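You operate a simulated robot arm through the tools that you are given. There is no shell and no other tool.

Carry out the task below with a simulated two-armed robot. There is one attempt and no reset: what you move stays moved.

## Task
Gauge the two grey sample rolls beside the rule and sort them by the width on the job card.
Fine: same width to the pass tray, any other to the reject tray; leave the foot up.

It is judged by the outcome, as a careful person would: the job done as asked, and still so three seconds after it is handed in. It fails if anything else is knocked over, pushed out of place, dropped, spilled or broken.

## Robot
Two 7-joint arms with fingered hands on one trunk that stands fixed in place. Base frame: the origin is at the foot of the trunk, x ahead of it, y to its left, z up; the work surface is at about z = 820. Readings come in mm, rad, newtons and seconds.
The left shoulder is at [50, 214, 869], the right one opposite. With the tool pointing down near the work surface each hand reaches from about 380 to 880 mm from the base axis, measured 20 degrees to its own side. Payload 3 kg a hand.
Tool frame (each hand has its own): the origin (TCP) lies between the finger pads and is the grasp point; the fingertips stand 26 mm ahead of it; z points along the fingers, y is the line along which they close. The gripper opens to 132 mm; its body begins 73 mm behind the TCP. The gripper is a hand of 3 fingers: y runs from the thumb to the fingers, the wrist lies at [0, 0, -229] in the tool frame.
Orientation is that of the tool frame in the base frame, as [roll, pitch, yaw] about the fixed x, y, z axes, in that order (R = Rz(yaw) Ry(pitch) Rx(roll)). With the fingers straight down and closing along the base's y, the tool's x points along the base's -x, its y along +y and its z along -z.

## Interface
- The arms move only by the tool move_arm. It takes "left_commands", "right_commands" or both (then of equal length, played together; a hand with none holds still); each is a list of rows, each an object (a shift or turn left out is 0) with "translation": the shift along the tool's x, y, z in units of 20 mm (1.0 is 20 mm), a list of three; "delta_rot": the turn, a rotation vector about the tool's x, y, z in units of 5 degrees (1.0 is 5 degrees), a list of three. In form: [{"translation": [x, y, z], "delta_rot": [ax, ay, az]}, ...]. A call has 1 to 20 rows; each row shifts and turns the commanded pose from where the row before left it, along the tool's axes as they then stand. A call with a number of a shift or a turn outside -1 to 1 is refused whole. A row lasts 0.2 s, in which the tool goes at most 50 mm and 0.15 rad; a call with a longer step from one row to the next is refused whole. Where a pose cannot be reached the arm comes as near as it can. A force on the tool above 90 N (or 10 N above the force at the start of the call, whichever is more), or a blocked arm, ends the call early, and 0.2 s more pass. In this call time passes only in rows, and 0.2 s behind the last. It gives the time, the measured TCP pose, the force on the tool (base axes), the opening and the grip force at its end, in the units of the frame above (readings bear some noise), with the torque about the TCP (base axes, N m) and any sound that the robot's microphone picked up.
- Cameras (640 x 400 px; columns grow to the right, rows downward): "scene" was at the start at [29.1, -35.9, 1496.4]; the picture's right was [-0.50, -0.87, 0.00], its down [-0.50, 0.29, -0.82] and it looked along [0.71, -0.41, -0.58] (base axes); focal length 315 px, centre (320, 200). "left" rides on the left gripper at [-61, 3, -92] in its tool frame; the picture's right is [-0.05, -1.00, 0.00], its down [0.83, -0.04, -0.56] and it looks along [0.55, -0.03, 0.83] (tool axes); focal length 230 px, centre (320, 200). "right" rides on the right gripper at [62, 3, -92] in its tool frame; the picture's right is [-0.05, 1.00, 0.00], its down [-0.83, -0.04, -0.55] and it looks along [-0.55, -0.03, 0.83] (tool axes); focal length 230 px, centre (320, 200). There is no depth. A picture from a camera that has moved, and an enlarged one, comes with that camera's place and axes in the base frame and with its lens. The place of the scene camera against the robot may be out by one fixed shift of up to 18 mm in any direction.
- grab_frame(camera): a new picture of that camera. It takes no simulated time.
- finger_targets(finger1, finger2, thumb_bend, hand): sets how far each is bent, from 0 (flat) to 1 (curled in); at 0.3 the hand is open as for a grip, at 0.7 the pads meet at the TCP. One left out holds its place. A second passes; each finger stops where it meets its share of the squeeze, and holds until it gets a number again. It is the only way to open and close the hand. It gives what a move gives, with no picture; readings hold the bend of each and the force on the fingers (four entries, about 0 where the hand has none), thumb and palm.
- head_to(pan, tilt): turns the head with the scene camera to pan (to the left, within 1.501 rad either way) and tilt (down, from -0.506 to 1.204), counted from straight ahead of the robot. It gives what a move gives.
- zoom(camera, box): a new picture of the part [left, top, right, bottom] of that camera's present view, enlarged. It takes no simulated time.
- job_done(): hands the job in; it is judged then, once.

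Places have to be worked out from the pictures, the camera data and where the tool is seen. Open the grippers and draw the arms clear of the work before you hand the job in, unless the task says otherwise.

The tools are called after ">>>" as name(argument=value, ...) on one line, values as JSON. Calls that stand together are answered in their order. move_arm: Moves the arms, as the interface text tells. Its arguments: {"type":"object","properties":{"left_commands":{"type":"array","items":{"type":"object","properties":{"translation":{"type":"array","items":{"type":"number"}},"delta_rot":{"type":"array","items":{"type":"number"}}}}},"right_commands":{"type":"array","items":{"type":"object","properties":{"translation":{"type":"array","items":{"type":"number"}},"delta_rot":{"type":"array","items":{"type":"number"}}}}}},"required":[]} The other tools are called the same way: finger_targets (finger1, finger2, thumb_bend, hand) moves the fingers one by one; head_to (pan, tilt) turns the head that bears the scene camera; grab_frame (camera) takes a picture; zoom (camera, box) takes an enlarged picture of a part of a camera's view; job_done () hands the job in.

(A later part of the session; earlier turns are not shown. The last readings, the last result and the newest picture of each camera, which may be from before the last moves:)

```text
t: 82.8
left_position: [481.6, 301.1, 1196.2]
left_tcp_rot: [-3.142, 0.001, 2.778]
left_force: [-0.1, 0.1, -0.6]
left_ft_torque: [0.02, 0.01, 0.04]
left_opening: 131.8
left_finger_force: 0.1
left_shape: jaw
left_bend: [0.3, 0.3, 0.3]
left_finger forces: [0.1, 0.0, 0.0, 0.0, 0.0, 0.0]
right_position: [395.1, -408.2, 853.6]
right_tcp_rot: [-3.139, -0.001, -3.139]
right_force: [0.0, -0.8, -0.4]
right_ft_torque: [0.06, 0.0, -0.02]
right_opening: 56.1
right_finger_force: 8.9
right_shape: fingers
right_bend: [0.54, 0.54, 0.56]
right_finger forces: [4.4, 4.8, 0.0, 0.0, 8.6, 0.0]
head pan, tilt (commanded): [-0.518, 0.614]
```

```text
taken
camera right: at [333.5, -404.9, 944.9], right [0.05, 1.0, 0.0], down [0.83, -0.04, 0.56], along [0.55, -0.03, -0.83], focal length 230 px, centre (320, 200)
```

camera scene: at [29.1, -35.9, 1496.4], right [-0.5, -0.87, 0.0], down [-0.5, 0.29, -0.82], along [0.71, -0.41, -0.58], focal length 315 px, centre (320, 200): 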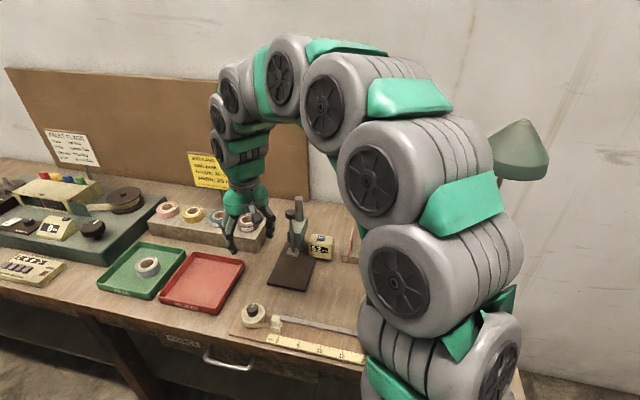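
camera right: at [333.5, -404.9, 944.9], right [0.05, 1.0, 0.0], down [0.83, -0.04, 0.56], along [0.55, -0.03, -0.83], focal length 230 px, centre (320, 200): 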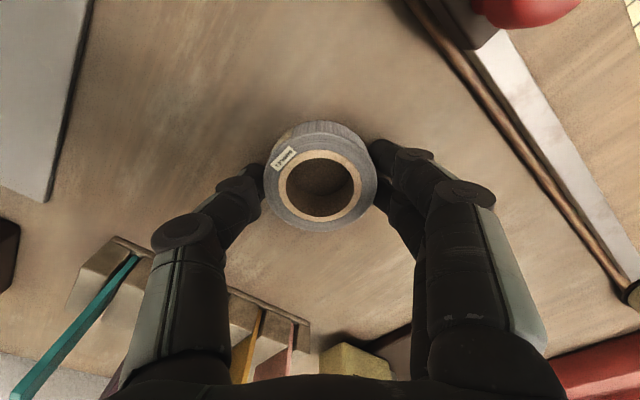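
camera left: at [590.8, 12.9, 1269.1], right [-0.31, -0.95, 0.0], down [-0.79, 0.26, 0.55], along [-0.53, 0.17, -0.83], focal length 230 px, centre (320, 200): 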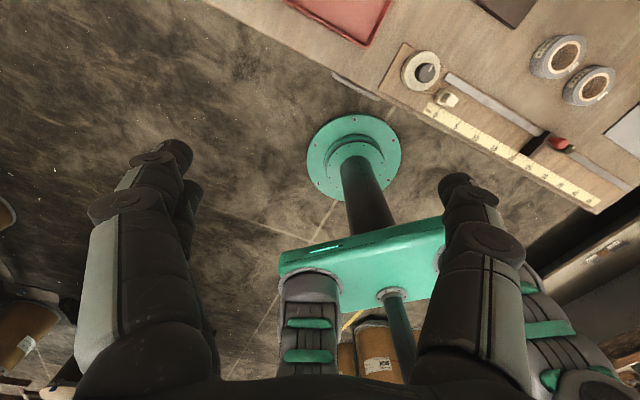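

Balanced grip (4.4/4.8/8.6 N). I'll lift 60 mm and carry it to the front of the gauge base as before.

>>> move_arm(right_commands=[{"translation": [0, 0, -0.4]}, {"translation": [0, 0, -0.6]}, {"translation": [0, 0, -0.7]}, {"translation": [0, 0, -0.7]}, {"translation": [0, 0, -0.6]}, {"translation": [-0.85, 0.78, 0]}, {"translation": [-0.85, 0.78, 0]}, {"translation": [-0.85, 0.78, 0]}, {"translation": [-0.85, 0.78, 0]}, {"translation": [-0.85, 0.78, 0]}, {"translation": [-0.85, 0.78, 0]}, {"translation": [-0.85, 0.78, 0]}, {"translation": [-0.85, 0.78, 0]}, {"translation": [-0.85, 0.78, 0]}, {"translation": [-0.85, 0.78, 0]}])

>>> grab_frame(camera="right")

>>> zoom(camera="scene", box=[220, 170, 380, 300])

```text
t: 86.0
left_position: [481.0, 300.0, 1195.7]
left_tcp_rot: [-3.14, 0.0, 2.777]
left_force: [-0.4, 0.8, -0.2]
left_ft_torque: [-0.01, 0.02, 0.02]
left_opening: 132.2
left_finger_force: 0.0
left_shape: jaw
left_bend: [0.3, 0.3, 0.3]
left_finger forces: [0.1, 0.0, 0.1, 0.1, 0.0, 0.1]
right_position: [563.9, -248.7, 914.5]
right_tcp_rot: [-3.139, 0.003, -3.14]
right_force: [-0.8, 0.5, -0.4]
right_ft_torque: [0.05, 0.0, -0.02]
right_opening: 55.7
right_finger_force: 8.9
right_shape: fingers
right_bend: [0.54, 0.54, 0.56]
right_finger forces: [4.3, 4.5, 0.1, 0.0, 8.5, 0.0]
head pan, tilt (commanded): [-0.518, 0.614]
```

```text
taken
camera right: at [503.8, -245.5, 1005.3], right [0.05, 1.0, 0.0], down [0.83, -0.04, 0.56], along [0.56, -0.03, -0.83], focal length 230 px, centre (320, 200)
```

right: 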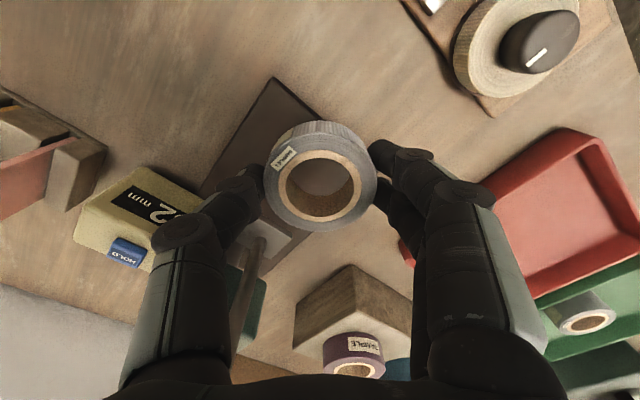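

```text
3.08 times, centred on (300, 235) of scene
camera zoom: at [29.1, -35.9, 1496.4], right [-0.5, -0.87, 0.0], down [-0.5, 0.29, -0.82], along [0.71, -0.41, -0.58], focal length 969 px, centre (382, 92)
```

zoom: 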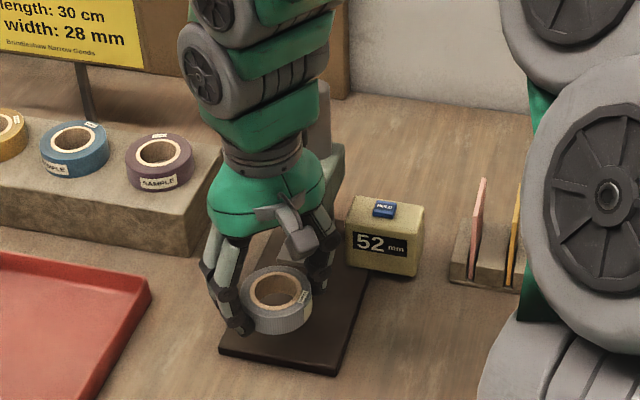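

Over the base at (564,-249,914). I'll trim a few millimetres and lower to just above the base.

>>> move_arm(right_commands=[{"translation": [-0.02, -0.05, 0.73]}, {"translation": [-0.02, -0.05, 0.73]}, {"translation": [-0.02, -0.05, 0.73]}])

>>> move_arm(right_commands=[{"translation": [0, 0, 0.1]}, {"translation": [0, 0, 0.1]}])

```text
t: 86.8
left_position: [483.3, 301.9, 1195.1]
left_tcp_rot: [3.141, 0.0, 2.777]
left_force: [0.8, 0.2, 0.6]
left_ft_torque: [-0.01, -0.02, 0.0]
left_opening: 131.9
left_finger_force: 0.0
left_shape: jaw
left_bend: [0.3, 0.3, 0.3]
left_finger forces: [0.0, 0.0, 0.0, 0.0, 0.0, 0.1]
right_position: [562.8, -253.5, 867.1]
right_tcp_rot: [-3.141, -0.002, -3.139]
right_force: [0.0, -0.4, -0.2]
right_ft_torque: [0.0, 0.0, 0.03]
right_opening: 55.7
right_finger_force: 8.5
right_shape: fingers
right_bend: [0.54, 0.54, 0.56]
right_finger forces: [4.2, 4.4, 0.0, 0.0, 8.5, 0.0]
head pan, tilt (commanded): [-0.518, 0.614]
```

```text
t: 87.4
left_position: [480.2, 301.5, 1195.3]
left_tcp_rot: [-3.141, -0.001, 2.78]
left_force: [-0.1, 0.8, -1.2]
left_ft_torque: [0.03, -0.03, -0.03]
left_opening: 132.0
left_finger_force: 0.1
left_shape: jaw
left_bend: [0.3, 0.3, 0.3]
left_finger forces: [0.1, 0.0, 0.0, 0.1, 0.0, 0.1]
right_position: [565.8, -254.1, 865.0]
right_tcp_rot: [-3.14, 0.002, -3.139]
right_force: [-2.5, 0.6, 9.4]
right_ft_torque: [0.32, 0.0, 0.06]
right_opening: 55.7
right_finger_force: 13.0
right_shape: fingers
right_bend: [0.54, 0.55, 0.56]
right_finger forces: [4.3, 13.1, 0.0, 0.0, 8.6, 0.1]
head pan, tilt (commanded): [-0.518, 0.614]
```

Seated with 9.4 N (one fingertip is also touching the base). I'll ease up 1.5 mm and release.

>>> move_arm(right_commands=[{"translation": [0, 0, -0.08]}])

>>> finger_targets(hand="right", finger1=0.47, finger2=0.47, thumb_bend=0.47)

>>> grab_frame(camera="right")

>>> zoom(camera="scene", box=[250, 220, 340, 300])

```text
t: 87.8
left_position: [481.5, 301.8, 1195.2]
left_tcp_rot: [3.141, -0.001, 2.778]
left_force: [-0.3, -0.1, 0.0]
left_ft_torque: [-0.02, -0.01, 0.0]
left_opening: 131.6
left_finger_force: 0.2
left_shape: jaw
left_bend: [0.3, 0.3, 0.3]
left_finger forces: [0.1, 0.0, 0.0, 0.0, 0.0, 0.0]
right_position: [565.3, -253.0, 866.8]
right_tcp_rot: [-3.141, 0.001, -3.142]
right_force: [0.2, 0.1, -0.3]
right_ft_torque: [-0.01, -0.01, 0.0]
right_opening: 55.8
right_finger_force: 9.1
right_shape: fingers
right_bend: [0.54, 0.55, 0.56]
right_finger forces: [4.2, 4.8, 0.0, 0.0, 8.7, 0.0]
head pan, tilt (commanded): [-0.518, 0.614]
```

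```text
t: 88.8
left_position: [482.0, 300.6, 1195.0]
left_tcp_rot: [-3.141, -0.001, 2.778]
left_force: [-0.3, 0.2, -0.5]
left_ft_torque: [0.0, -0.03, 0.01]
left_opening: 131.8
left_finger_force: 0.1
left_shape: jaw
left_bend: [0.3, 0.3, 0.3]
left_finger forces: [0.0, 0.1, 0.0, 0.1, 0.1, 0.1]
right_position: [566.2, -253.9, 864.5]
right_tcp_rot: [-3.14, 0.001, -3.14]
right_force: [-0.4, 1.5, -0.2]
right_ft_torque: [0.02, -0.02, -0.02]
right_opening: 77.4
right_finger_force: 0.2
right_shape: fingers
right_bend: [0.47, 0.47, 0.47]
right_finger forces: [0.0, 0.1, 0.0, 0.0, 0.0, 0.1]
head pan, tilt (commanded): [-0.518, 0.614]
```

```text
taken
camera right: at [504.5, -250.3, 957.6], right [0.05, 1.0, 0.0], down [0.83, -0.04, 0.56], along [0.55, -0.03, -0.83], focal length 230 px, centre (320, 200)
```

right: 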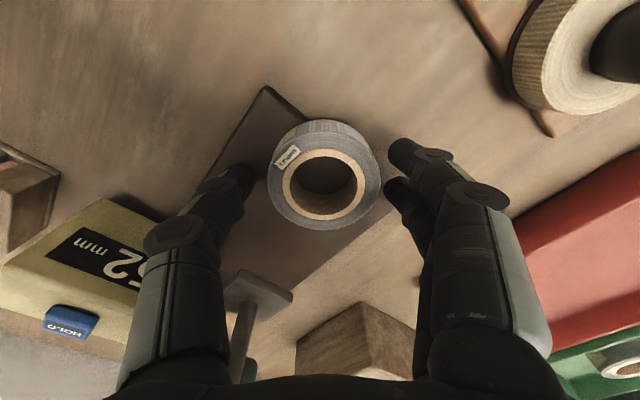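

```text
5.00 times, centred on (295, 260) of scene
camera zoom: at [29.1, -35.9, 1496.4], right [-0.5, -0.87, 0.0], down [-0.5, 0.29, -0.82], along [0.71, -0.41, -0.58], focal length 1575 px, centre (445, -100)
```

zoom: 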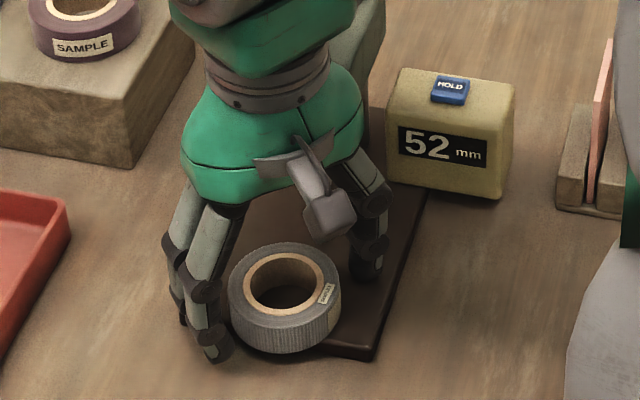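

Sample 1 sits on the base front. Same sequence: raise, back off, turn to the gauge axis and tilt 25°.

>>> move_arm(right_commands=[{"translation": [0, 0, -0.95]}, {"translation": [0, 0, -0.95]}, {"translation": [0, 0, -0.95]}, {"translation": [0, 0, -0.95]}, {"translation": [0.725, 0.73, 0]}, {"translation": [0.725, 0.73, 0]}, {"delta_rot": [0, 0, 0.962]}, {"delta_rot": [0, 0, 0.962]}, {"delta_rot": [0, 0, 0.962]}, {"delta_rot": [0, 0, 0.962]}, {"delta_rot": [0, 0, 0.962]}, {"delta_rot": [0, 0, 0.962]}, {"delta_rot": [0, 0, 0.962]}, {"delta_rot": [0, 0, 0.962]}, {"delta_rot": [0, 0, 0.962]}, {"delta_rot": [0, -1, 0]}, {"delta_rot": [0, -1, 0]}, {"delta_rot": [0, -1, 0]}, {"delta_rot": [0, -1, 0]}, {"delta_rot": [0, -1, 0]}])

>>> grab_frame(camera="right")

```text
t: 93.0
left_position: [480.6, 300.3, 1195.1]
left_tcp_rot: [3.141, 0.0, 2.779]
left_force: [-0.2, -0.2, 0.0]
left_ft_torque: [0.02, 0.02, 0.01]
left_opening: 131.8
left_finger_force: 0.0
left_shape: jaw
left_bend: [0.3, 0.3, 0.3]
left_finger forces: [0.0, 0.0, 0.0, 0.0, 0.0, 0.1]
right_position: [537.3, -224.2, 942.0]
right_tcp_rot: [-3.14, 0.438, 2.387]
right_force: [-0.6, 0.1, 0.2]
right_ft_torque: [-0.02, 0.02, 0.0]
right_opening: 77.3
right_finger_force: 0.1
right_shape: fingers
right_bend: [0.47, 0.47, 0.47]
right_finger forces: [0.1, 0.1, 0.0, 0.0, 0.0, 0.1]
head pan, tilt (commanded): [-0.518, 0.614]
```

```text
taken
camera right: at [469.9, -157.7, 999.5], right [0.72, 0.69, 0.02], down [0.35, -0.38, 0.86], along [0.6, -0.61, -0.52], focal length 230 px, centre (320, 200)
```

right: 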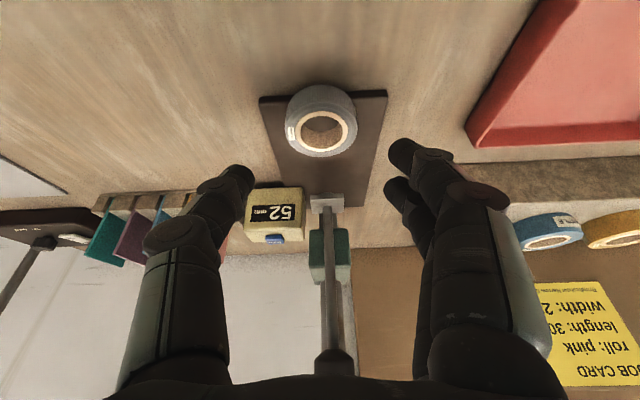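

Sample 1 is about 36 mm ahead and nearly on axis. Advancing most of the way along the approach, then a check.

>>> move_arm(right_commands=[{"translation": [0.09, 0.025, 0.747]}, {"translation": [0.09, 0.025, 0.747]}, {"translation": [0.09, 0.025, 0.747]}])

>>> grab_frame(camera="right")

```text
t: 93.8
left_position: [481.6, 302.7, 1195.0]
left_tcp_rot: [3.141, 0.0, 2.779]
left_force: [0.4, 0.8, -0.5]
left_ft_torque: [0.05, -0.02, -0.01]
left_opening: 132.0
left_finger_force: 0.3
left_shape: jaw
left_bend: [0.3, 0.3, 0.3]
left_finger forces: [0.0, 0.0, 0.1, 0.0, 0.0, 0.1]
right_position: [547.1, -235.2, 899.4]
right_tcp_rot: [3.142, 0.438, 2.388]
right_force: [0.0, -0.2, -0.4]
right_ft_torque: [-0.02, -0.03, 0.02]
right_opening: 77.4
right_finger_force: 0.1
right_shape: fingers
right_bend: [0.47, 0.47, 0.47]
right_finger forces: [0.0, 0.0, 0.0, 0.0, 0.0, 0.0]
head pan, tilt (commanded): [-0.518, 0.614]
```

```text
taken
camera right: at [481.4, -166.2, 956.6], right [0.72, 0.7, 0.02], down [0.35, -0.38, 0.86], along [0.6, -0.61, -0.52], focal length 230 px, centre (320, 200)
```

right: 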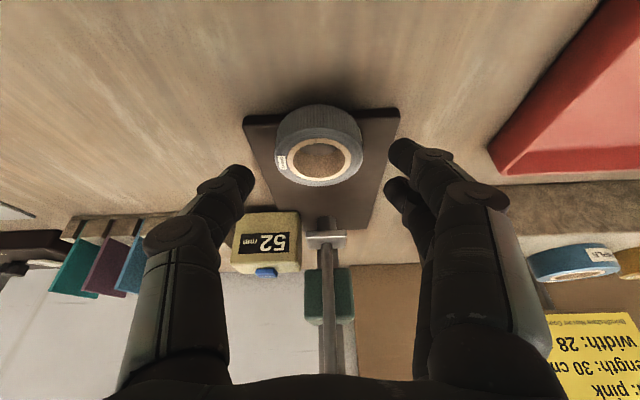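

Centred between the fingers. Advancing the last 30 mm to the grasp pose.

>>> move_arm(right_commands=[{"translation": [0.125, 0.02, 0.72]}, {"translation": [0.125, 0.02, 0.72]}])

>>> grab_frame(camera="right")

```text
t: 94.4
left_position: [482.3, 301.3, 1193.9]
left_tcp_rot: [-3.141, 0.0, 2.778]
left_force: [0.2, -0.4, -0.7]
left_ft_torque: [-0.01, 0.03, -0.01]
left_opening: 131.9
left_finger_force: 0.0
left_shape: jaw
left_bend: [0.3, 0.3, 0.3]
left_finger forces: [0.0, 0.1, 0.0, 0.0, 0.1, 0.0]
right_position: [554.1, -238.6, 870.3]
right_tcp_rot: [-3.141, 0.438, 2.388]
right_force: [-0.2, 0.4, 0.2]
right_ft_torque: [0.03, -0.04, 0.0]
right_opening: 77.3
right_finger_force: 0.1
right_shape: fingers
right_bend: [0.47, 0.47, 0.47]
right_finger forces: [0.1, 0.0, 0.0, 0.1, 0.0, 0.1]
head pan, tilt (commanded): [-0.518, 0.614]
```

```text
taken
camera right: at [488.3, -170.6, 927.6], right [0.72, 0.7, 0.02], down [0.35, -0.38, 0.86], along [0.6, -0.61, -0.52], focal length 230 px, centre (320, 200)
```

right: 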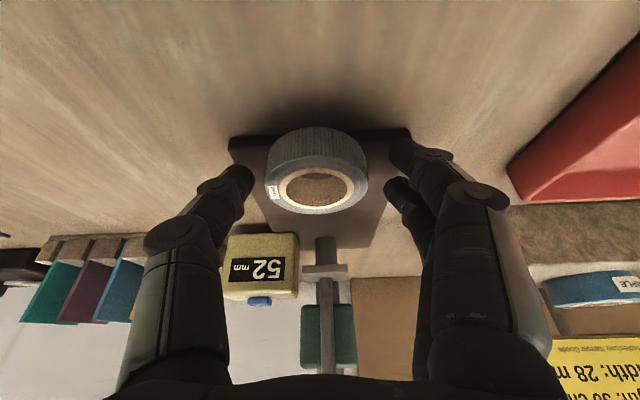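

Very similar view to the first roll's re-grasp, no contact forces. Closing to grip.

>>> finger_targets(hand="right", finger1=0.6, finger2=0.6, thumb_bend=0.6)

>>> grab_frame(camera="right")

```text
t: 95.4
left_position: [480.4, 301.4, 1195.5]
left_tcp_rot: [-3.141, 0.0, 2.779]
left_force: [-0.8, -0.3, -0.1]
left_ft_torque: [0.03, 0.0, 0.01]
left_opening: 132.0
left_finger_force: 0.1
left_shape: jaw
left_bend: [0.3, 0.3, 0.3]
left_finger forces: [0.0, 0.1, 0.0, 0.1, 0.0, 0.0]
right_position: [554.2, -238.3, 869.9]
right_tcp_rot: [-3.139, 0.438, 2.388]
right_force: [0.5, -0.7, 0.0]
right_ft_torque: [-0.01, -0.02, -0.02]
right_opening: 52.2
right_finger_force: 7.8
right_shape: fingers
right_bend: [0.56, 0.53, 0.56]
right_finger forces: [2.6, 5.0, 0.1, 0.0, 7.8, 0.0]
head pan, tilt (commanded): [-0.518, 0.614]
```

```text
taken
camera right: at [488.0, -170.8, 927.7], right [0.72, 0.7, 0.02], down [0.35, -0.38, 0.86], along [0.6, -0.61, -0.52], focal length 230 px, centre (320, 200)
```

right: 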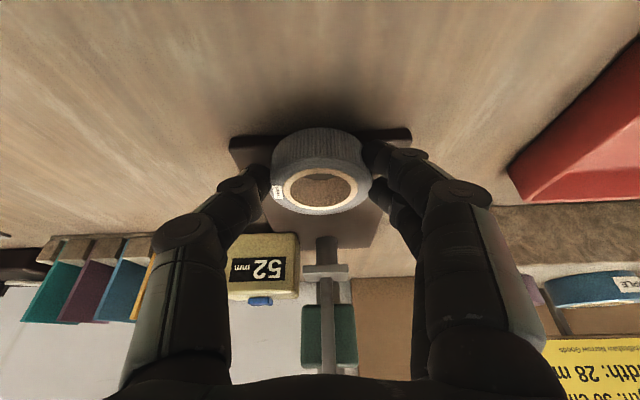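

Gripped. I'll lift 2 mm and slide it 42 mm under the front of the foot, the same spot as before.

>>> move_arm(right_commands=[{"translation": [-0.045, 0, -0.1]}, {"translation": [-0.381, 0, 0.178]}, {"translation": [-0.381, 0, 0.178]}, {"translation": [-0.381, 0, 0.178]}, {"translation": [-0.381, 0, 0.178]}, {"translation": [-0.381, 0, 0.178]}])

>>> grab_frame(camera="right")

```text
t: 96.8
left_position: [481.5, 301.3, 1194.7]
left_tcp_rot: [-3.14, -0.001, 2.779]
left_force: [0.2, 0.2, 0.9]
left_ft_torque: [0.01, 0.0, 0.0]
left_opening: 131.9
left_finger_force: 0.1
left_shape: jaw
left_bend: [0.3, 0.3, 0.3]
left_finger forces: [0.0, 0.0, 0.1, 0.0, 0.1, 0.0]
right_position: [585.8, -268.0, 872.9]
right_tcp_rot: [-3.14, 0.439, 2.388]
right_force: [0.0, 0.5, -1.4]
right_ft_torque: [0.05, 0.02, -0.02]
right_opening: 52.3
right_finger_force: 7.7
right_shape: fingers
right_bend: [0.56, 0.53, 0.56]
right_finger forces: [2.6, 5.0, 0.0, 0.0, 7.7, 0.0]
head pan, tilt (commanded): [-0.518, 0.614]
```

```text
taken
camera right: at [519.1, -200.4, 929.2], right [0.72, 0.7, 0.02], down [0.35, -0.38, 0.86], along [0.6, -0.61, -0.52], focal length 230 px, centre (320, 200)
```

right: 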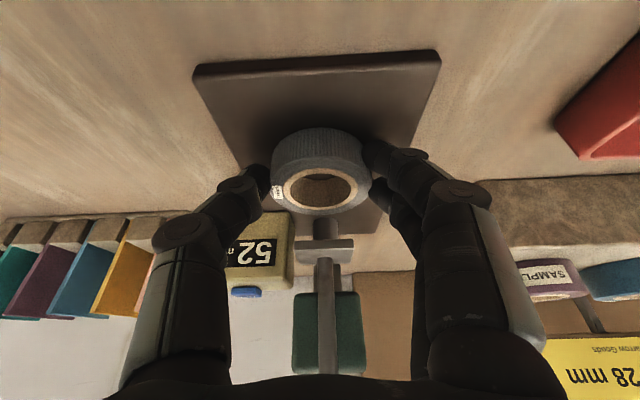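

The roll is at the same place relative to the foot. Lowering in small steps onto the base.

>>> move_arm(right_commands=[{"translation": [0.042, 0, 0.09]}, {"translation": [0.015, 0, 0.035]}])

```text
t: 97.4
left_position: [481.0, 301.0, 1194.6]
left_tcp_rot: [-3.141, -0.001, 2.779]
left_force: [0.5, 0.0, -0.2]
left_ft_torque: [-0.01, -0.02, 0.0]
left_opening: 132.0
left_finger_force: 0.1
left_shape: jaw
left_bend: [0.3, 0.3, 0.3]
left_finger forces: [0.0, 0.0, 0.1, 0.0, 0.0, 0.1]
right_position: [585.1, -267.0, 870.5]
right_tcp_rot: [-3.141, 0.442, 2.388]
right_force: [1.0, -1.6, 5.1]
right_ft_torque: [-0.1, -0.07, 0.02]
right_opening: 52.0
right_finger_force: 8.3
right_shape: fingers
right_bend: [0.56, 0.53, 0.56]
right_finger forces: [2.6, 5.2, 0.1, 0.0, 7.9, 0.0]
head pan, tilt (commanded): [-0.518, 0.614]
```

A 5 N reaction: seated. Releasing and retreating the same way as before, up to the vertical pose in front of the knob.

>>> finger_targets(hand="right", finger1=0.47, finger2=0.47, thumb_bend=0.47)

>>> move_arm(right_commands=[{"translation": [0, 0, -0.5]}, {"translation": [0, 0, -0.9]}, {"translation": [0, 0, -0.9]}, {"translation": [0, 0, -0.9]}, {"translation": [0, 0, -0.9]}, {"translation": [-0.423, 0, -0.906]}, {"translation": [-0.423, 0, -0.906]}, {"translation": [-0.423, 0, -0.906]}, {"translation": [-0.423, 0, -0.906]}, {"translation": [-0.423, 0, -0.906]}, {"translation": [-0.423, 0, -0.906]}, {"translation": [-0.423, 0, -0.906]}, {"delta_rot": [0, 1, 0]}, {"delta_rot": [0, 1, 0]}, {"delta_rot": [0, 1, 0]}, {"delta_rot": [0, 1, 0]}, {"delta_rot": [0, 1, 0]}])

>>> grab_frame(camera="right")

>>> zoom(camera="scene", box=[250, 190, 350, 300])

```text
t: 98.4
left_position: [481.3, 300.6, 1194.9]
left_tcp_rot: [3.141, -0.001, 2.778]
left_force: [-0.6, -0.1, -0.3]
left_ft_torque: [-0.04, -0.01, 0.0]
left_opening: 132.0
left_finger_force: 0.1
left_shape: jaw
left_bend: [0.3, 0.3, 0.3]
left_finger forces: [0.0, 0.1, 0.0, 0.0, 0.0, 0.0]
right_position: [585.6, -268.3, 867.6]
right_tcp_rot: [-3.141, 0.439, 2.389]
right_force: [0.1, 0.1, -0.4]
right_ft_torque: [0.03, 0.04, -0.01]
right_opening: 77.1
right_finger_force: 0.0
right_shape: fingers
right_bend: [0.47, 0.47, 0.47]
right_finger forces: [0.0, 0.1, 0.0, 0.0, 0.1, 0.1]
head pan, tilt (commanded): [-0.518, 0.614]
```

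```text
t: 102.0
left_position: [481.8, 301.9, 1195.8]
left_tcp_rot: [3.142, 0.0, 2.778]
left_force: [-1.0, -0.5, 0.4]
left_ft_torque: [0.0, 0.01, -0.01]
left_opening: 132.0
left_finger_force: 0.1
left_shape: jaw
left_bend: [0.3, 0.3, 0.3]
left_finger forces: [0.1, 0.0, 0.0, 0.0, 0.0, 0.0]
right_position: [558.6, -243.3, 1082.9]
right_tcp_rot: [3.141, 0.0, 2.388]
right_force: [-0.3, 0.1, -0.2]
right_ft_torque: [0.06, -0.01, -0.02]
right_opening: 77.5
right_finger_force: 0.1
right_shape: fingers
right_bend: [0.47, 0.47, 0.47]
right_finger forces: [0.0, 0.0, 0.0, 0.0, 0.0, 0.1]
head pan, tilt (commanded): [-0.518, 0.614]
```

```text
taken
camera right: at [517.5, -198.2, 1175.9], right [0.72, 0.69, 0.0], down [0.58, -0.6, 0.56], along [0.38, -0.4, -0.83], focal length 230 px, centre (320, 200)
```

right: 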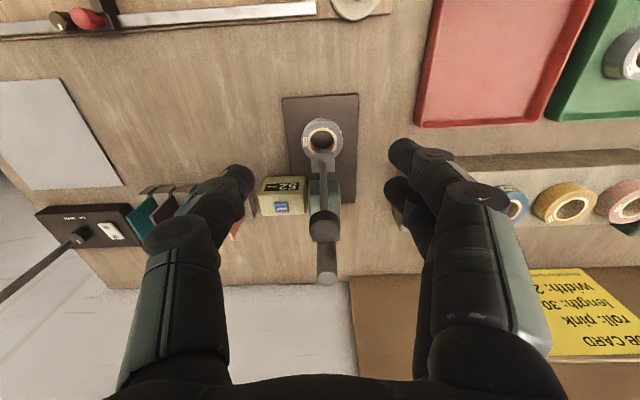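

```text
3.64 times, centred on (300, 245) of scene
camera zoom: at [29.1, -35.9, 1496.4], right [-0.5, -0.87, 0.0], down [-0.5, 0.29, -0.82], along [0.71, -0.41, -0.58], focal length 1146 px, centre (393, 36)
```

zoom: 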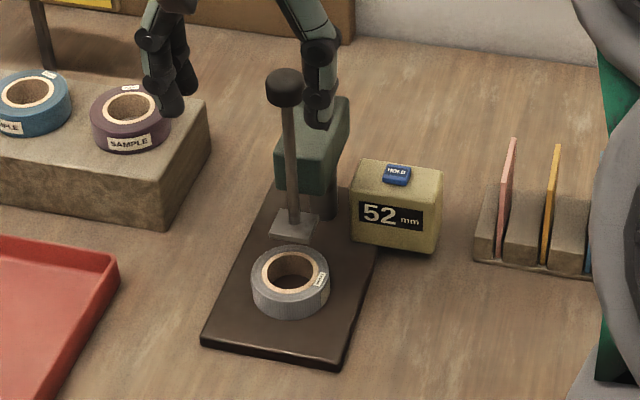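

Foot at 52 and the roll under it. I'll move over the knob and down to z≈1008 with the open hand, as before.

>>> move_arm(right_commands=[{"translation": [-0.918, 0, 0]}, {"translation": [-0.918, 0, 0]}, {"translation": [-0.918, 0, 0]}, {"translation": [-0.918, 0, 0]}])

>>> grab_frame(camera="right")

```text
t: 103.0
left_position: [480.7, 300.8, 1195.0]
left_tcp_rot: [-3.141, 0.002, 2.78]
left_force: [0.4, 0.2, -0.1]
left_ft_torque: [0.0, -0.02, -0.01]
left_opening: 131.8
left_finger_force: 0.0
left_shape: jaw
left_bend: [0.3, 0.3, 0.3]
left_finger forces: [0.0, 0.1, 0.0, 0.0, 0.0, 0.1]
right_position: [613.7, -293.3, 1084.0]
right_tcp_rot: [-3.14, 0.001, 2.387]
right_force: [0.1, 0.2, 0.9]
right_ft_torque: [0.0, 0.0, -0.02]
right_opening: 77.6
right_finger_force: 0.2
right_shape: fingers
right_bend: [0.47, 0.47, 0.47]
right_finger forces: [0.0, 0.0, 0.0, 0.0, 0.0, 0.0]
head pan, tilt (commanded): [-0.518, 0.614]
```

```text
taken
camera right: at [572.2, -247.2, 1176.4], right [0.72, 0.69, 0.0], down [0.58, -0.6, 0.56], along [0.38, -0.4, -0.83], focal length 230 px, centre (320, 200)
```

right: 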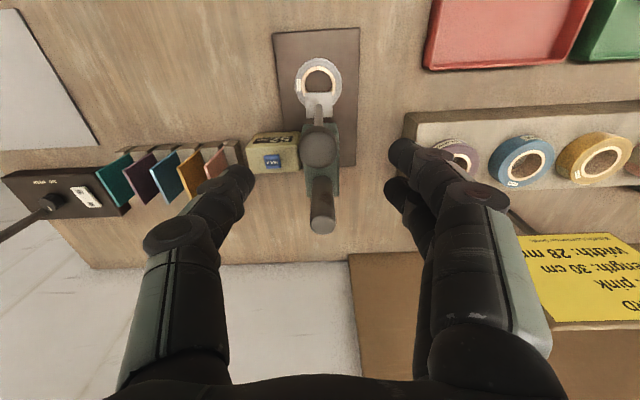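

The knob solves to (614,-292.5), right under the TCP. Descending to z≈1008.

>>> move_arm(right_commands=[{"translation": [0, 0, 0.84]}, {"translation": [0, 0, 0.84]}, {"translation": [0, 0, 0.84]}, {"translation": [0, 0, 0.84]}, {"translation": [0, 0, 0.4]}])

>>> finger_targets(hand="right", finger1=0.66, finger2=0.66, thumb_bend=0.66)

>>> grab_frame(camera="right")

>>> zoom(camera="scene", box=[250, 170, 350, 290])

```text
t: 104.2
left_position: [480.8, 301.6, 1195.1]
left_tcp_rot: [3.141, 0.001, 2.778]
left_force: [0.3, 0.2, 0.3]
left_ft_torque: [-0.03, 0.02, -0.03]
left_opening: 131.9
left_finger_force: 0.1
left_shape: jaw
left_bend: [0.3, 0.3, 0.3]
left_finger forces: [0.0, 0.0, 0.0, 0.0, 0.1, 0.0]
right_position: [613.7, -293.5, 1008.6]
right_tcp_rot: [-3.14, 0.003, 2.388]
right_force: [0.1, -0.1, -0.1]
right_ft_torque: [-0.01, 0.04, -0.05]
right_opening: 77.6
right_finger_force: 0.1
right_shape: fingers
right_bend: [0.47, 0.47, 0.47]
right_finger forces: [0.1, 0.0, 0.0, 0.0, 0.0, 0.0]
head pan, tilt (commanded): [-0.518, 0.614]
```

```text
t: 105.2
left_position: [480.8, 302.2, 1195.9]
left_tcp_rot: [-3.141, 0.0, 2.779]
left_force: [0.6, -1.0, 0.0]
left_ft_torque: [-0.02, 0.04, 0.01]
left_opening: 132.0
left_finger_force: 0.2
left_shape: jaw
left_bend: [0.3, 0.3, 0.3]
left_finger forces: [0.1, 0.0, 0.0, 0.1, 0.0, 0.1]
right_position: [613.3, -293.3, 1008.2]
right_tcp_rot: [-3.14, 0.001, 2.387]
right_force: [-0.4, 0.6, 0.0]
right_ft_torque: [0.02, -0.01, -0.02]
right_opening: 17.4
right_finger_force: 0.0
right_shape: fingers
right_bend: [0.66, 0.66, 0.66]
right_finger forces: [0.1, 0.0, 0.1, 0.0, 0.0, 0.0]
head pan, tilt (commanded): [-0.518, 0.614]
```

```text
taken
camera right: at [571.7, -248.5, 1100.7], right [0.72, 0.69, 0.0], down [0.58, -0.6, 0.56], along [0.38, -0.4, -0.83], focal length 230 px, centre (320, 200)
```

right: 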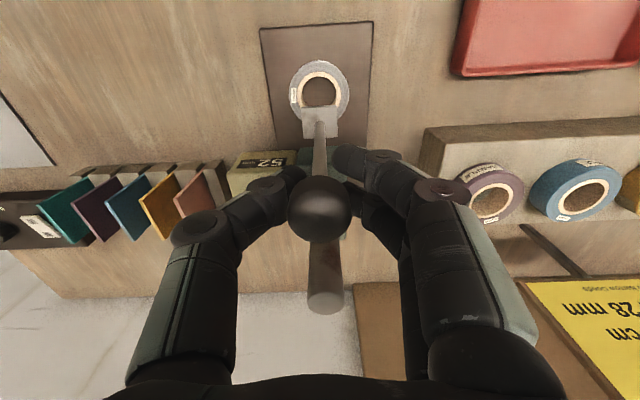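

```text
3.33 times, centred on (300, 230) of scene
camera zoom: at [29.1, -35.9, 1496.4], right [-0.5, -0.87, 0.0], down [-0.5, 0.29, -0.82], along [0.71, -0.41, -0.58], focal length 1050 px, centre (387, 100)
```

zoom: 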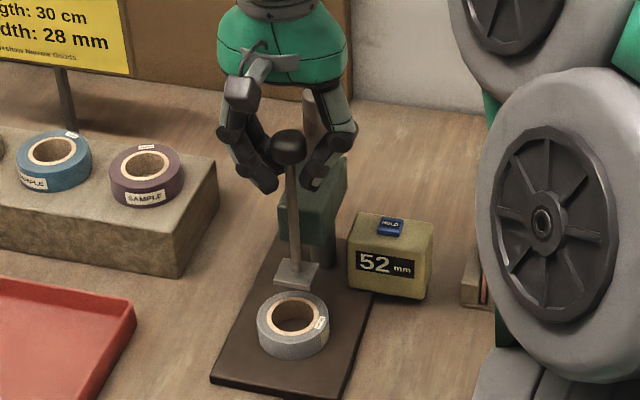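

Fingers are around the rod below the knob with no contact yet. Clamping it now.

>>> finger_targets(hand="right", finger1=0.78, finger2=0.78, thumb_bend=0.72)

>>> zoom(camera="scene", box=[250, 170, 350, 290])

```text
t: 106.2
left_position: [481.2, 300.6, 1195.2]
left_tcp_rot: [-3.14, -0.001, 2.778]
left_force: [-0.5, 0.6, 0.7]
left_ft_torque: [0.0, 0.0, 0.02]
left_opening: 131.9
left_finger_force: 0.1
left_shape: jaw
left_bend: [0.3, 0.3, 0.3]
left_finger forces: [0.0, 0.0, 0.0, 0.0, 0.0, 0.0]
right_position: [613.1, -292.9, 1008.9]
right_tcp_rot: [-3.138, 0.003, 2.387]
right_force: [-5.6, 2.8, -6.9]
right_ft_torque: [0.05, 0.03, 0.02]
right_opening: 3.3
right_finger_force: 6.2
right_shape: fingers
right_bend: [0.76, 0.77, 0.69]
right_finger forces: [6.9, 0.0, 0.0, 0.0, 6.1, 0.1]
head pan, tilt (commanded): [-0.518, 0.614]
```

```text
3.33 times, centred on (300, 230) of scene
camera zoom: at [29.1, -35.9, 1496.4], right [-0.5, -0.87, 0.0], down [-0.5, 0.29, -0.82], along [0.71, -0.41, -0.58], focal length 1050 px, centre (387, 100)
```

zoom: 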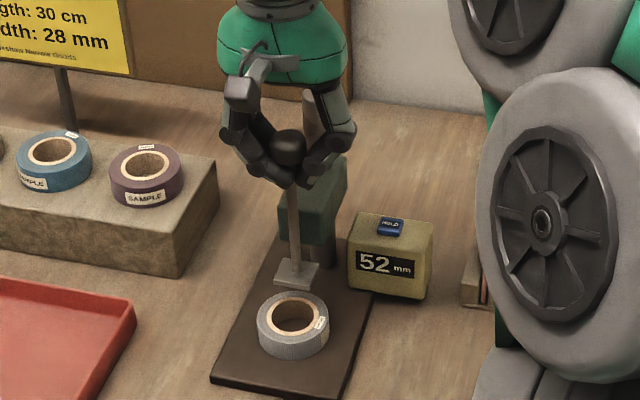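

Clamped with modest forces. Lowering 18 mm first, watching the display.

>>> move_arm(right_commands=[{"translation": [0, 0, 0.225]}, {"translation": [0, 0, 0.225]}, {"translation": [0, 0, 0.225]}, {"translation": [0, 0, 0.225]}])

>>> zoom(camera="scene", box=[250, 190, 350, 290])

```text
t: 107.2
left_position: [482.3, 301.6, 1195.7]
left_tcp_rot: [-3.141, 0.0, 2.777]
left_force: [-0.2, 0.6, 0.3]
left_ft_torque: [0.0, 0.02, 0.03]
left_opening: 131.8
left_finger_force: 0.1
left_shape: jaw
left_bend: [0.3, 0.3, 0.3]
left_finger forces: [0.0, 0.0, 0.0, 0.0, 0.0, 0.0]
right_position: [613.3, -293.8, 992.3]
right_tcp_rot: [-3.141, 0.002, 2.387]
right_force: [-6.5, 7.3, 0.8]
right_ft_torque: [0.06, 0.1, -0.02]
right_opening: 2.6
right_finger_force: 7.6
right_shape: fingers
right_bend: [0.76, 0.77, 0.69]
right_finger forces: [10.3, 0.0, 0.0, 0.0, 5.4, 0.0]
head pan, tilt (commanded): [-0.518, 0.614]
```

```text
4.00 times, centred on (300, 240) of scene
camera zoom: at [29.0, -35.8, 1496.4], right [-0.5, -0.87, 0.0], down [-0.5, 0.29, -0.82], along [0.71, -0.41, -0.58], focal length 1260 px, centre (400, 40)
```

zoom: 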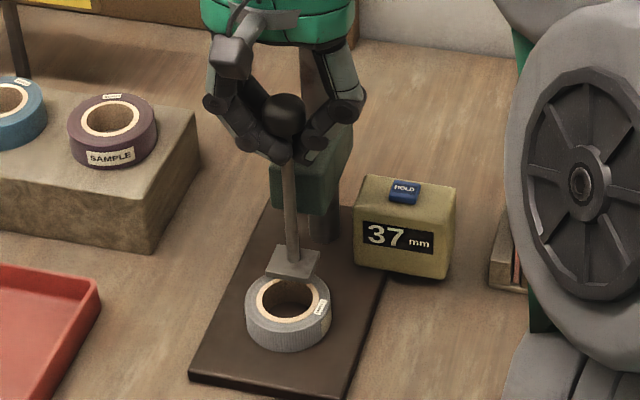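

37 mm. Lowering further, 7 mm.

>>> move_arm(right_commands=[{"translation": [0, 0, 0.175]}, {"translation": [0, 0, 0.175]}])

>>> zoom(camera="scene", box=[270, 220, 350, 290])

```text
t: 107.8
left_position: [481.2, 302.8, 1195.0]
left_tcp_rot: [3.142, 0.0, 2.777]
left_force: [0.8, 0.7, -0.2]
left_ft_torque: [0.0, 0.0, 0.03]
left_opening: 132.0
left_finger_force: 0.1
left_shape: jaw
left_bend: [0.3, 0.3, 0.3]
left_finger forces: [0.0, 0.0, 0.0, 0.0, 0.1, 0.1]
right_position: [612.8, -293.6, 985.0]
right_tcp_rot: [3.141, 0.0, 2.387]
right_force: [-2.6, 4.8, 0.6]
right_ft_torque: [0.07, 0.02, 0.0]
right_opening: 2.4
right_finger_force: 5.1
right_shape: fingers
right_bend: [0.76, 0.77, 0.69]
right_finger forces: [6.0, 0.1, 0.0, 0.1, 4.9, 0.0]
head pan, tilt (commanded): [-0.518, 0.614]
```

```text
5.71 times, centred on (310, 255) of scene
camera zoom: at [29.0, -35.8, 1496.4], right [-0.5, -0.87, 0.0], down [-0.5, 0.29, -0.82], along [0.71, -0.41, -0.58], focal length 1800 px, centre (377, -114)
```

zoom: 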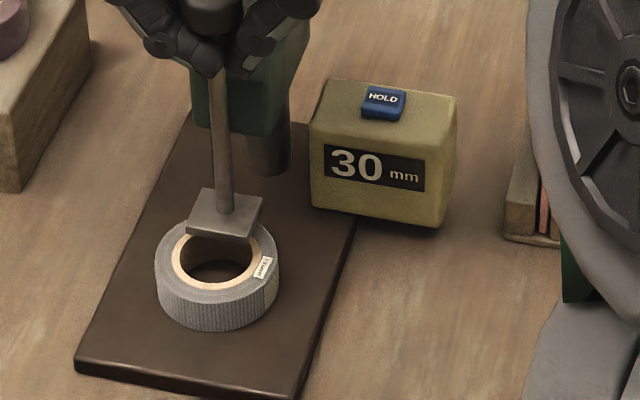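

30 mm with no vertical reaction. Continuing in 2 mm steps.

>>> move_arm(right_commands=[{"translation": [0, 0, 0.1]}])

>>> zoom(camera="scene", box=[270, 220, 350, 290])

>>> move_arm(right_commands=[{"translation": [0, 0, 0.1]}])

>>> zoom(camera="scene", box=[270, 220, 350, 290])

```text
t: 108.2
left_position: [480.6, 300.3, 1194.8]
left_tcp_rot: [-3.141, -0.001, 2.777]
left_force: [0.2, 0.2, 0.8]
left_ft_torque: [0.02, 0.01, 0.01]
left_opening: 131.9
left_finger_force: 0.1
left_shape: jaw
left_bend: [0.3, 0.3, 0.3]
left_finger forces: [0.0, 0.0, 0.0, 0.1, 0.0, 0.0]
right_position: [612.7, -293.8, 983.4]
right_tcp_rot: [-3.141, 0.002, 2.386]
right_force: [-2.1, 2.8, 0.8]
right_ft_torque: [0.04, 0.07, 0.01]
right_opening: 2.4
right_finger_force: 5.4
right_shape: fingers
right_bend: [0.77, 0.77, 0.69]
right_finger forces: [5.0, 0.1, 0.0, 0.0, 6.1, 0.1]
head pan, tilt (commanded): [-0.518, 0.614]
```

```text
5.71 times, centred on (310, 255) of scene
camera zoom: at [29.0, -35.9, 1496.4], right [-0.5, -0.87, 0.0], down [-0.5, 0.29, -0.82], along [0.71, -0.41, -0.58], focal length 1800 px, centre (377, -114)
```

zoom: 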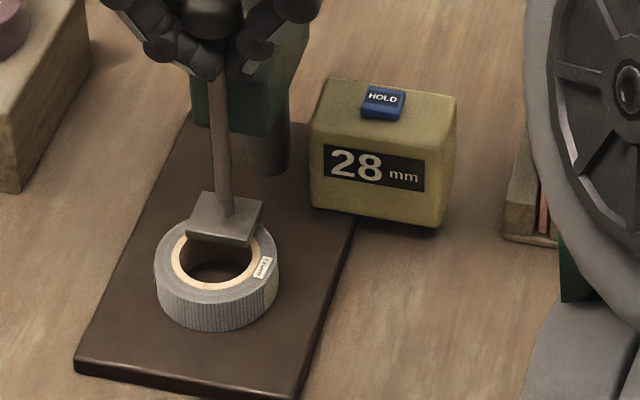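

```text
t: 108.6
left_position: [481.9, 300.9, 1195.2]
left_tcp_rot: [3.142, 0.0, 2.777]
left_force: [0.6, -0.2, -0.2]
left_ft_torque: [0.01, 0.0, -0.02]
left_opening: 131.8
left_finger_force: 0.1
left_shape: jaw
left_bend: [0.3, 0.3, 0.3]
left_finger forces: [0.0, 0.0, 0.0, 0.0, 0.1, 0.1]
right_position: [612.7, -293.2, 982.1]
right_tcp_rot: [-3.14, 0.002, 2.388]
right_force: [-6.1, 2.2, 0.6]
right_ft_torque: [0.0, 0.06, -0.03]
right_opening: 2.4
right_finger_force: 6.3
right_shape: fingers
right_bend: [0.77, 0.77, 0.69]
right_finger forces: [6.4, 0.0, 0.0, 0.1, 6.7, 0.1]
head pan, tilt (commanded): [-0.518, 0.614]
```

```text
5.71 times, centred on (310, 255) of scene
camera zoom: at [29.0, -35.9, 1496.4], right [-0.5, -0.87, 0.0], down [-0.5, 0.29, -0.82], along [0.71, -0.41, -0.58], focal length 1800 px, centre (377, -114)
```

zoom: 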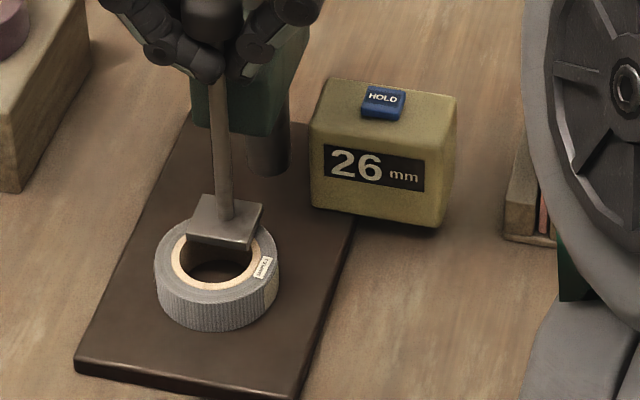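

It has passed 28 down to 26 without touching, so sample 1 is narrower than 28 mm. I'll continue until the foot seats, to get its width.

>>> move_arm(right_commands=[{"translation": [0, 0, 0.1]}])

>>> zoom(camera="scene", box=[270, 220, 350, 290])

>>> move_arm(right_commands=[{"translation": [0, 0, 0.1]}])

>>> zoom(camera="scene", box=[270, 220, 350, 290])

```text
t: 109.0
left_position: [480.4, 301.5, 1196.0]
left_tcp_rot: [-3.14, 0.0, 2.778]
left_force: [0.5, -0.4, -0.2]
left_ft_torque: [-0.01, -0.02, 0.0]
left_opening: 131.8
left_finger_force: 0.1
left_shape: jaw
left_bend: [0.3, 0.3, 0.3]
left_finger forces: [0.0, 0.0, 0.0, 0.0, 0.0, 0.1]
right_position: [613.8, -293.7, 978.6]
right_tcp_rot: [-3.14, 0.003, 2.388]
right_force: [-4.9, 2.3, 1.3]
right_ft_torque: [0.0, 0.06, 0.01]
right_opening: 2.2
right_finger_force: 6.6
right_shape: fingers
right_bend: [0.77, 0.77, 0.69]
right_finger forces: [6.1, 0.0, 0.0, 0.0, 6.5, 0.0]
head pan, tilt (commanded): [-0.518, 0.614]
```

```text
5.71 times, centred on (310, 255) of scene
camera zoom: at [29.0, -35.9, 1496.4], right [-0.5, -0.87, 0.0], down [-0.5, 0.29, -0.82], along [0.71, -0.41, -0.58], focal length 1800 px, centre (377, -114)
```

zoom: 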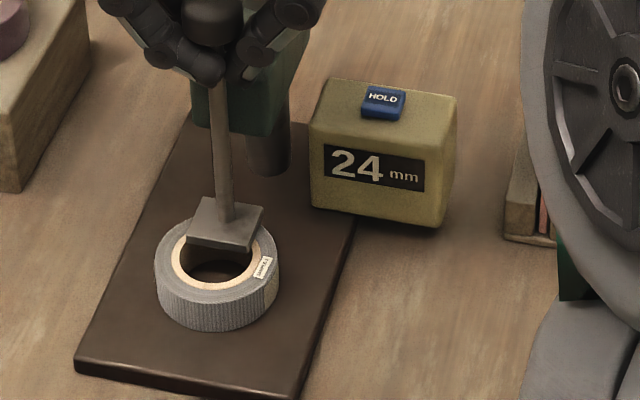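

```text
t: 109.4
left_position: [480.5, 300.9, 1194.7]
left_tcp_rot: [3.141, -0.001, 2.776]
left_force: [-0.6, -0.3, -0.1]
left_ft_torque: [-0.02, -0.02, 0.01]
left_opening: 131.8
left_finger_force: 0.1
left_shape: jaw
left_bend: [0.3, 0.3, 0.3]
left_finger forces: [0.0, 0.0, 0.1, 0.0, 0.0, 0.0]
right_position: [612.8, -293.3, 975.9]
right_tcp_rot: [-3.14, 0.003, 2.388]
right_force: [-4.7, 2.2, 2.1]
right_ft_torque: [-0.05, 0.09, 0.01]
right_opening: 2.2
right_finger_force: 6.6
right_shape: fingers
right_bend: [0.77, 0.77, 0.69]
right_finger forces: [5.5, 0.0, 0.1, 0.0, 7.0, 0.0]
head pan, tilt (commanded): [-0.518, 0.614]
```

```text
5.71 times, centred on (310, 255) of scene
camera zoom: at [29.0, -35.9, 1496.4], right [-0.5, -0.87, 0.0], down [-0.5, 0.29, -0.82], along [0.71, -0.41, -0.58], focal length 1800 px, centre (377, -114)
```

zoom: 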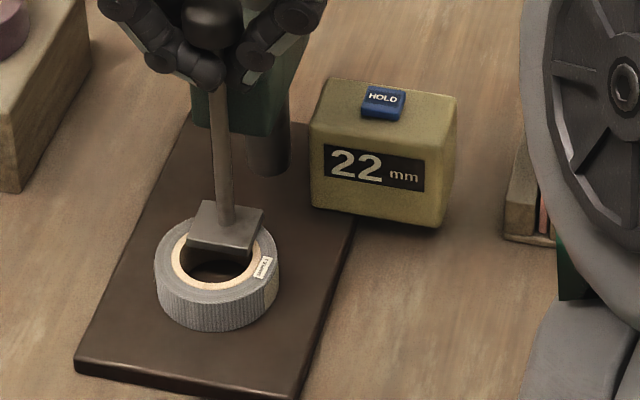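

22 mm with slight reaction. One more step.

>>> move_arm(right_commands=[{"translation": [0, 0, 0.06]}])

>>> zoom(camera="scene", box=[270, 220, 350, 290])

>>> move_arm(right_commands=[{"translation": [0, 0, 0.06]}])

>>> zoom(camera="scene", box=[270, 220, 350, 290])

```text
t: 109.8
left_position: [481.8, 301.3, 1194.9]
left_tcp_rot: [3.141, 0.002, 2.776]
left_force: [0.5, 0.3, 1.0]
left_ft_torque: [0.0, -0.04, 0.0]
left_opening: 132.0
left_finger_force: 0.1
left_shape: jaw
left_bend: [0.3, 0.3, 0.3]
left_finger forces: [0.1, 0.0, 0.0, 0.1, 0.0, 0.1]
right_position: [612.9, -293.8, 975.7]
right_tcp_rot: [-3.141, 0.004, 2.388]
right_force: [-3.7, 0.0, 3.2]
right_ft_torque: [-0.02, 0.08, -0.01]
right_opening: 1.8
right_finger_force: 6.1
right_shape: fingers
right_bend: [0.77, 0.77, 0.69]
right_finger forces: [3.6, 0.0, 0.1, 0.1, 7.4, 0.0]
head pan, tilt (commanded): [-0.518, 0.614]
```

```text
5.71 times, centred on (310, 255) of scene
camera zoom: at [29.0, -35.9, 1496.4], right [-0.5, -0.87, 0.0], down [-0.5, 0.29, -0.82], along [0.71, -0.41, -0.58], focal length 1800 px, centre (377, -114)
```

zoom: 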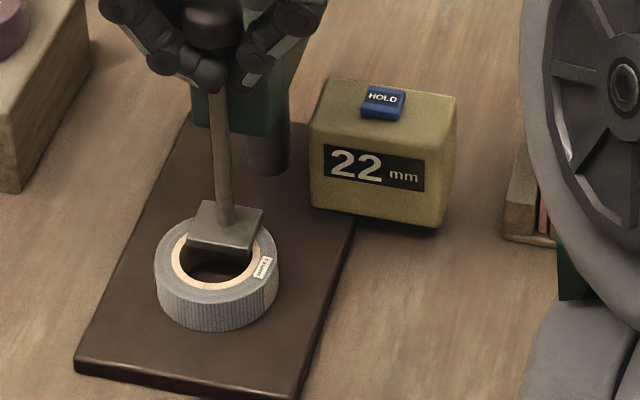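

```text
t: 110.2
left_position: [482.3, 301.0, 1195.2]
left_tcp_rot: [-3.141, 0.0, 2.778]
left_force: [0.0, -0.2, -1.0]
left_ft_torque: [0.01, -0.02, 0.04]
left_opening: 131.9
left_finger_force: 0.0
left_shape: jaw
left_bend: [0.3, 0.3, 0.3]
left_finger forces: [0.1, 0.0, 0.1, 0.0, 0.1, 0.0]
right_position: [612.5, -292.3, 974.3]
right_tcp_rot: [3.141, 0.002, 2.386]
right_force: [-4.3, 2.2, 4.2]
right_ft_torque: [0.0, 0.08, -0.02]
right_opening: 1.5
right_finger_force: 5.8
right_shape: fingers
right_bend: [0.77, 0.77, 0.7]
right_finger forces: [5.2, 0.1, 0.0, 0.0, 6.2, 0.0]
head pan, tilt (commanded): [-0.518, 0.614]
```

```text
5.71 times, centred on (310, 255) of scene
camera zoom: at [29.0, -35.8, 1496.4], right [-0.5, -0.87, 0.0], down [-0.5, 0.29, -0.82], along [0.71, -0.41, -0.58], focal length 1800 px, centre (377, -114)
```

zoom: 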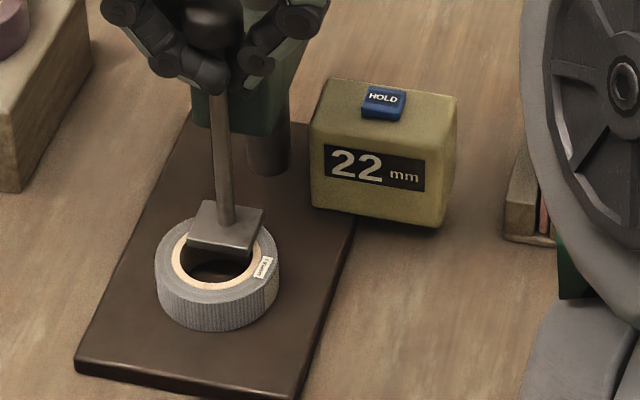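

It holds at 22 mm under load: sample 1 is 22 mm, a reject. Raising the foot again by lifting the knob.

>>> move_arm(right_commands=[{"translation": [0, 0, -0.25]}, {"translation": [0, 0, -0.25]}, {"translation": [0, 0, -0.25]}, {"translation": [0, 0, -0.25]}, {"translation": [0, 0, -0.25]}, {"translation": [0, 0, -0.25]}, {"translation": [0, 0, -0.2]}])

>>> zoom(camera="scene", box=[250, 170, 350, 290])

```text
t: 111.8
left_position: [480.9, 302.0, 1194.4]
left_tcp_rot: [-3.141, 0.0, 2.779]
left_force: [-0.7, 0.1, -0.8]
left_ft_torque: [0.02, 0.0, 0.04]
left_opening: 132.0
left_finger_force: 0.0
left_shape: jaw
left_bend: [0.3, 0.3, 0.3]
left_finger forces: [0.0, 0.0, 0.0, 0.0, 0.0, 0.1]
right_position: [612.1, -293.0, 1008.5]
right_tcp_rot: [-3.14, 0.0, 2.388]
right_force: [-4.1, 0.9, -5.8]
right_ft_torque: [-0.02, 0.04, -0.01]
right_opening: 1.7
right_finger_force: 5.3
right_shape: fingers
right_bend: [0.77, 0.77, 0.69]
right_finger forces: [4.6, 0.1, 0.0, 0.0, 5.2, 0.0]
head pan, tilt (commanded): [-0.518, 0.614]
```

```text
3.33 times, centred on (300, 230) of scene
camera zoom: at [29.1, -35.9, 1496.4], right [-0.5, -0.87, 0.0], down [-0.5, 0.29, -0.82], along [0.71, -0.41, -0.58], focal length 1050 px, centre (387, 100)
```

zoom: 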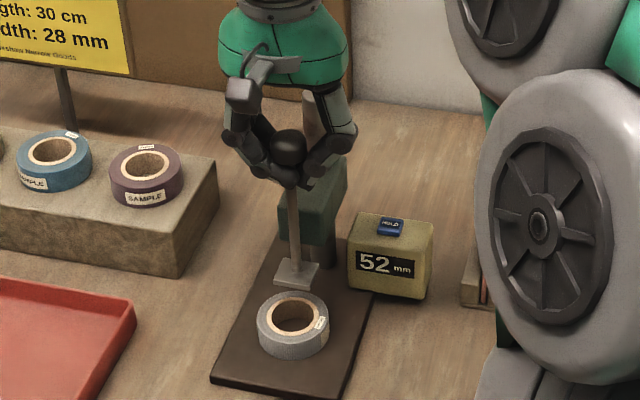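

The foot is back at 52 against its stop (-5.8 N). Opening the fingers and lifting clear.

>>> finger_targets(hand="right", finger1=0.47, finger2=0.47, thumb_bend=0.47)

>>> move_arm(right_commands=[{"translation": [0, 0, -0.7]}, {"translation": [0, 0, -0.95]}, {"translation": [0, 0, -0.95]}, {"translation": [0, 0, -0.95]}])

>>> zoom(camera="scene", box=[250, 170, 350, 290])

```text
t: 112.8
left_position: [481.5, 301.4, 1194.9]
left_tcp_rot: [3.141, 0.001, 2.78]
left_force: [0.7, 0.9, 0.3]
left_ft_torque: [0.0, 0.01, 0.04]
left_opening: 132.0
left_finger_force: 0.0
left_shape: jaw
left_bend: [0.3, 0.3, 0.3]
left_finger forces: [0.0, 0.0, 0.0, 0.1, 0.0, 0.0]
right_position: [613.0, -293.8, 1007.9]
right_tcp_rot: [-3.14, 0.002, 2.388]
right_force: [0.0, 0.4, -1.1]
right_ft_torque: [-0.01, 0.02, 0.0]
right_opening: 77.0
right_finger_force: 0.1
right_shape: fingers
right_bend: [0.47, 0.47, 0.47]
right_finger forces: [0.1, 0.1, 0.0, 0.0, 0.1, 0.0]
head pan, tilt (commanded): [-0.518, 0.614]
```

```text
t: 113.8
left_position: [480.8, 302.0, 1194.9]
left_tcp_rot: [-3.141, -0.001, 2.778]
left_force: [-0.3, 0.3, -0.9]
left_ft_torque: [0.0, -0.03, 0.0]
left_opening: 131.9
left_finger_force: 0.0
left_shape: jaw
left_bend: [0.3, 0.3, 0.3]
left_finger forces: [0.0, 0.1, 0.1, 0.0, 0.0, 0.0]
right_position: [610.9, -295.0, 1080.5]
right_tcp_rot: [-3.139, 0.001, 2.387]
right_force: [-0.6, 0.1, 0.2]
right_ft_torque: [-0.04, -0.02, 0.0]
right_opening: 77.4
right_finger_force: 0.0
right_shape: fingers
right_bend: [0.47, 0.47, 0.47]
right_finger forces: [0.0, 0.0, 0.1, 0.1, 0.0, 0.0]
head pan, tilt (commanded): [-0.518, 0.614]
```

```text
3.33 times, centred on (300, 230) of scene
camera zoom: at [29.1, -35.9, 1496.4], right [-0.5, -0.87, 0.0], down [-0.5, 0.29, -0.82], along [0.71, -0.41, -0.58], focal length 1050 px, centre (387, 100)
```

zoom: 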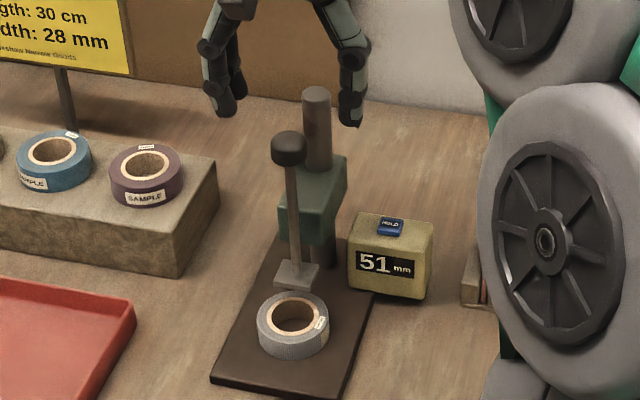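

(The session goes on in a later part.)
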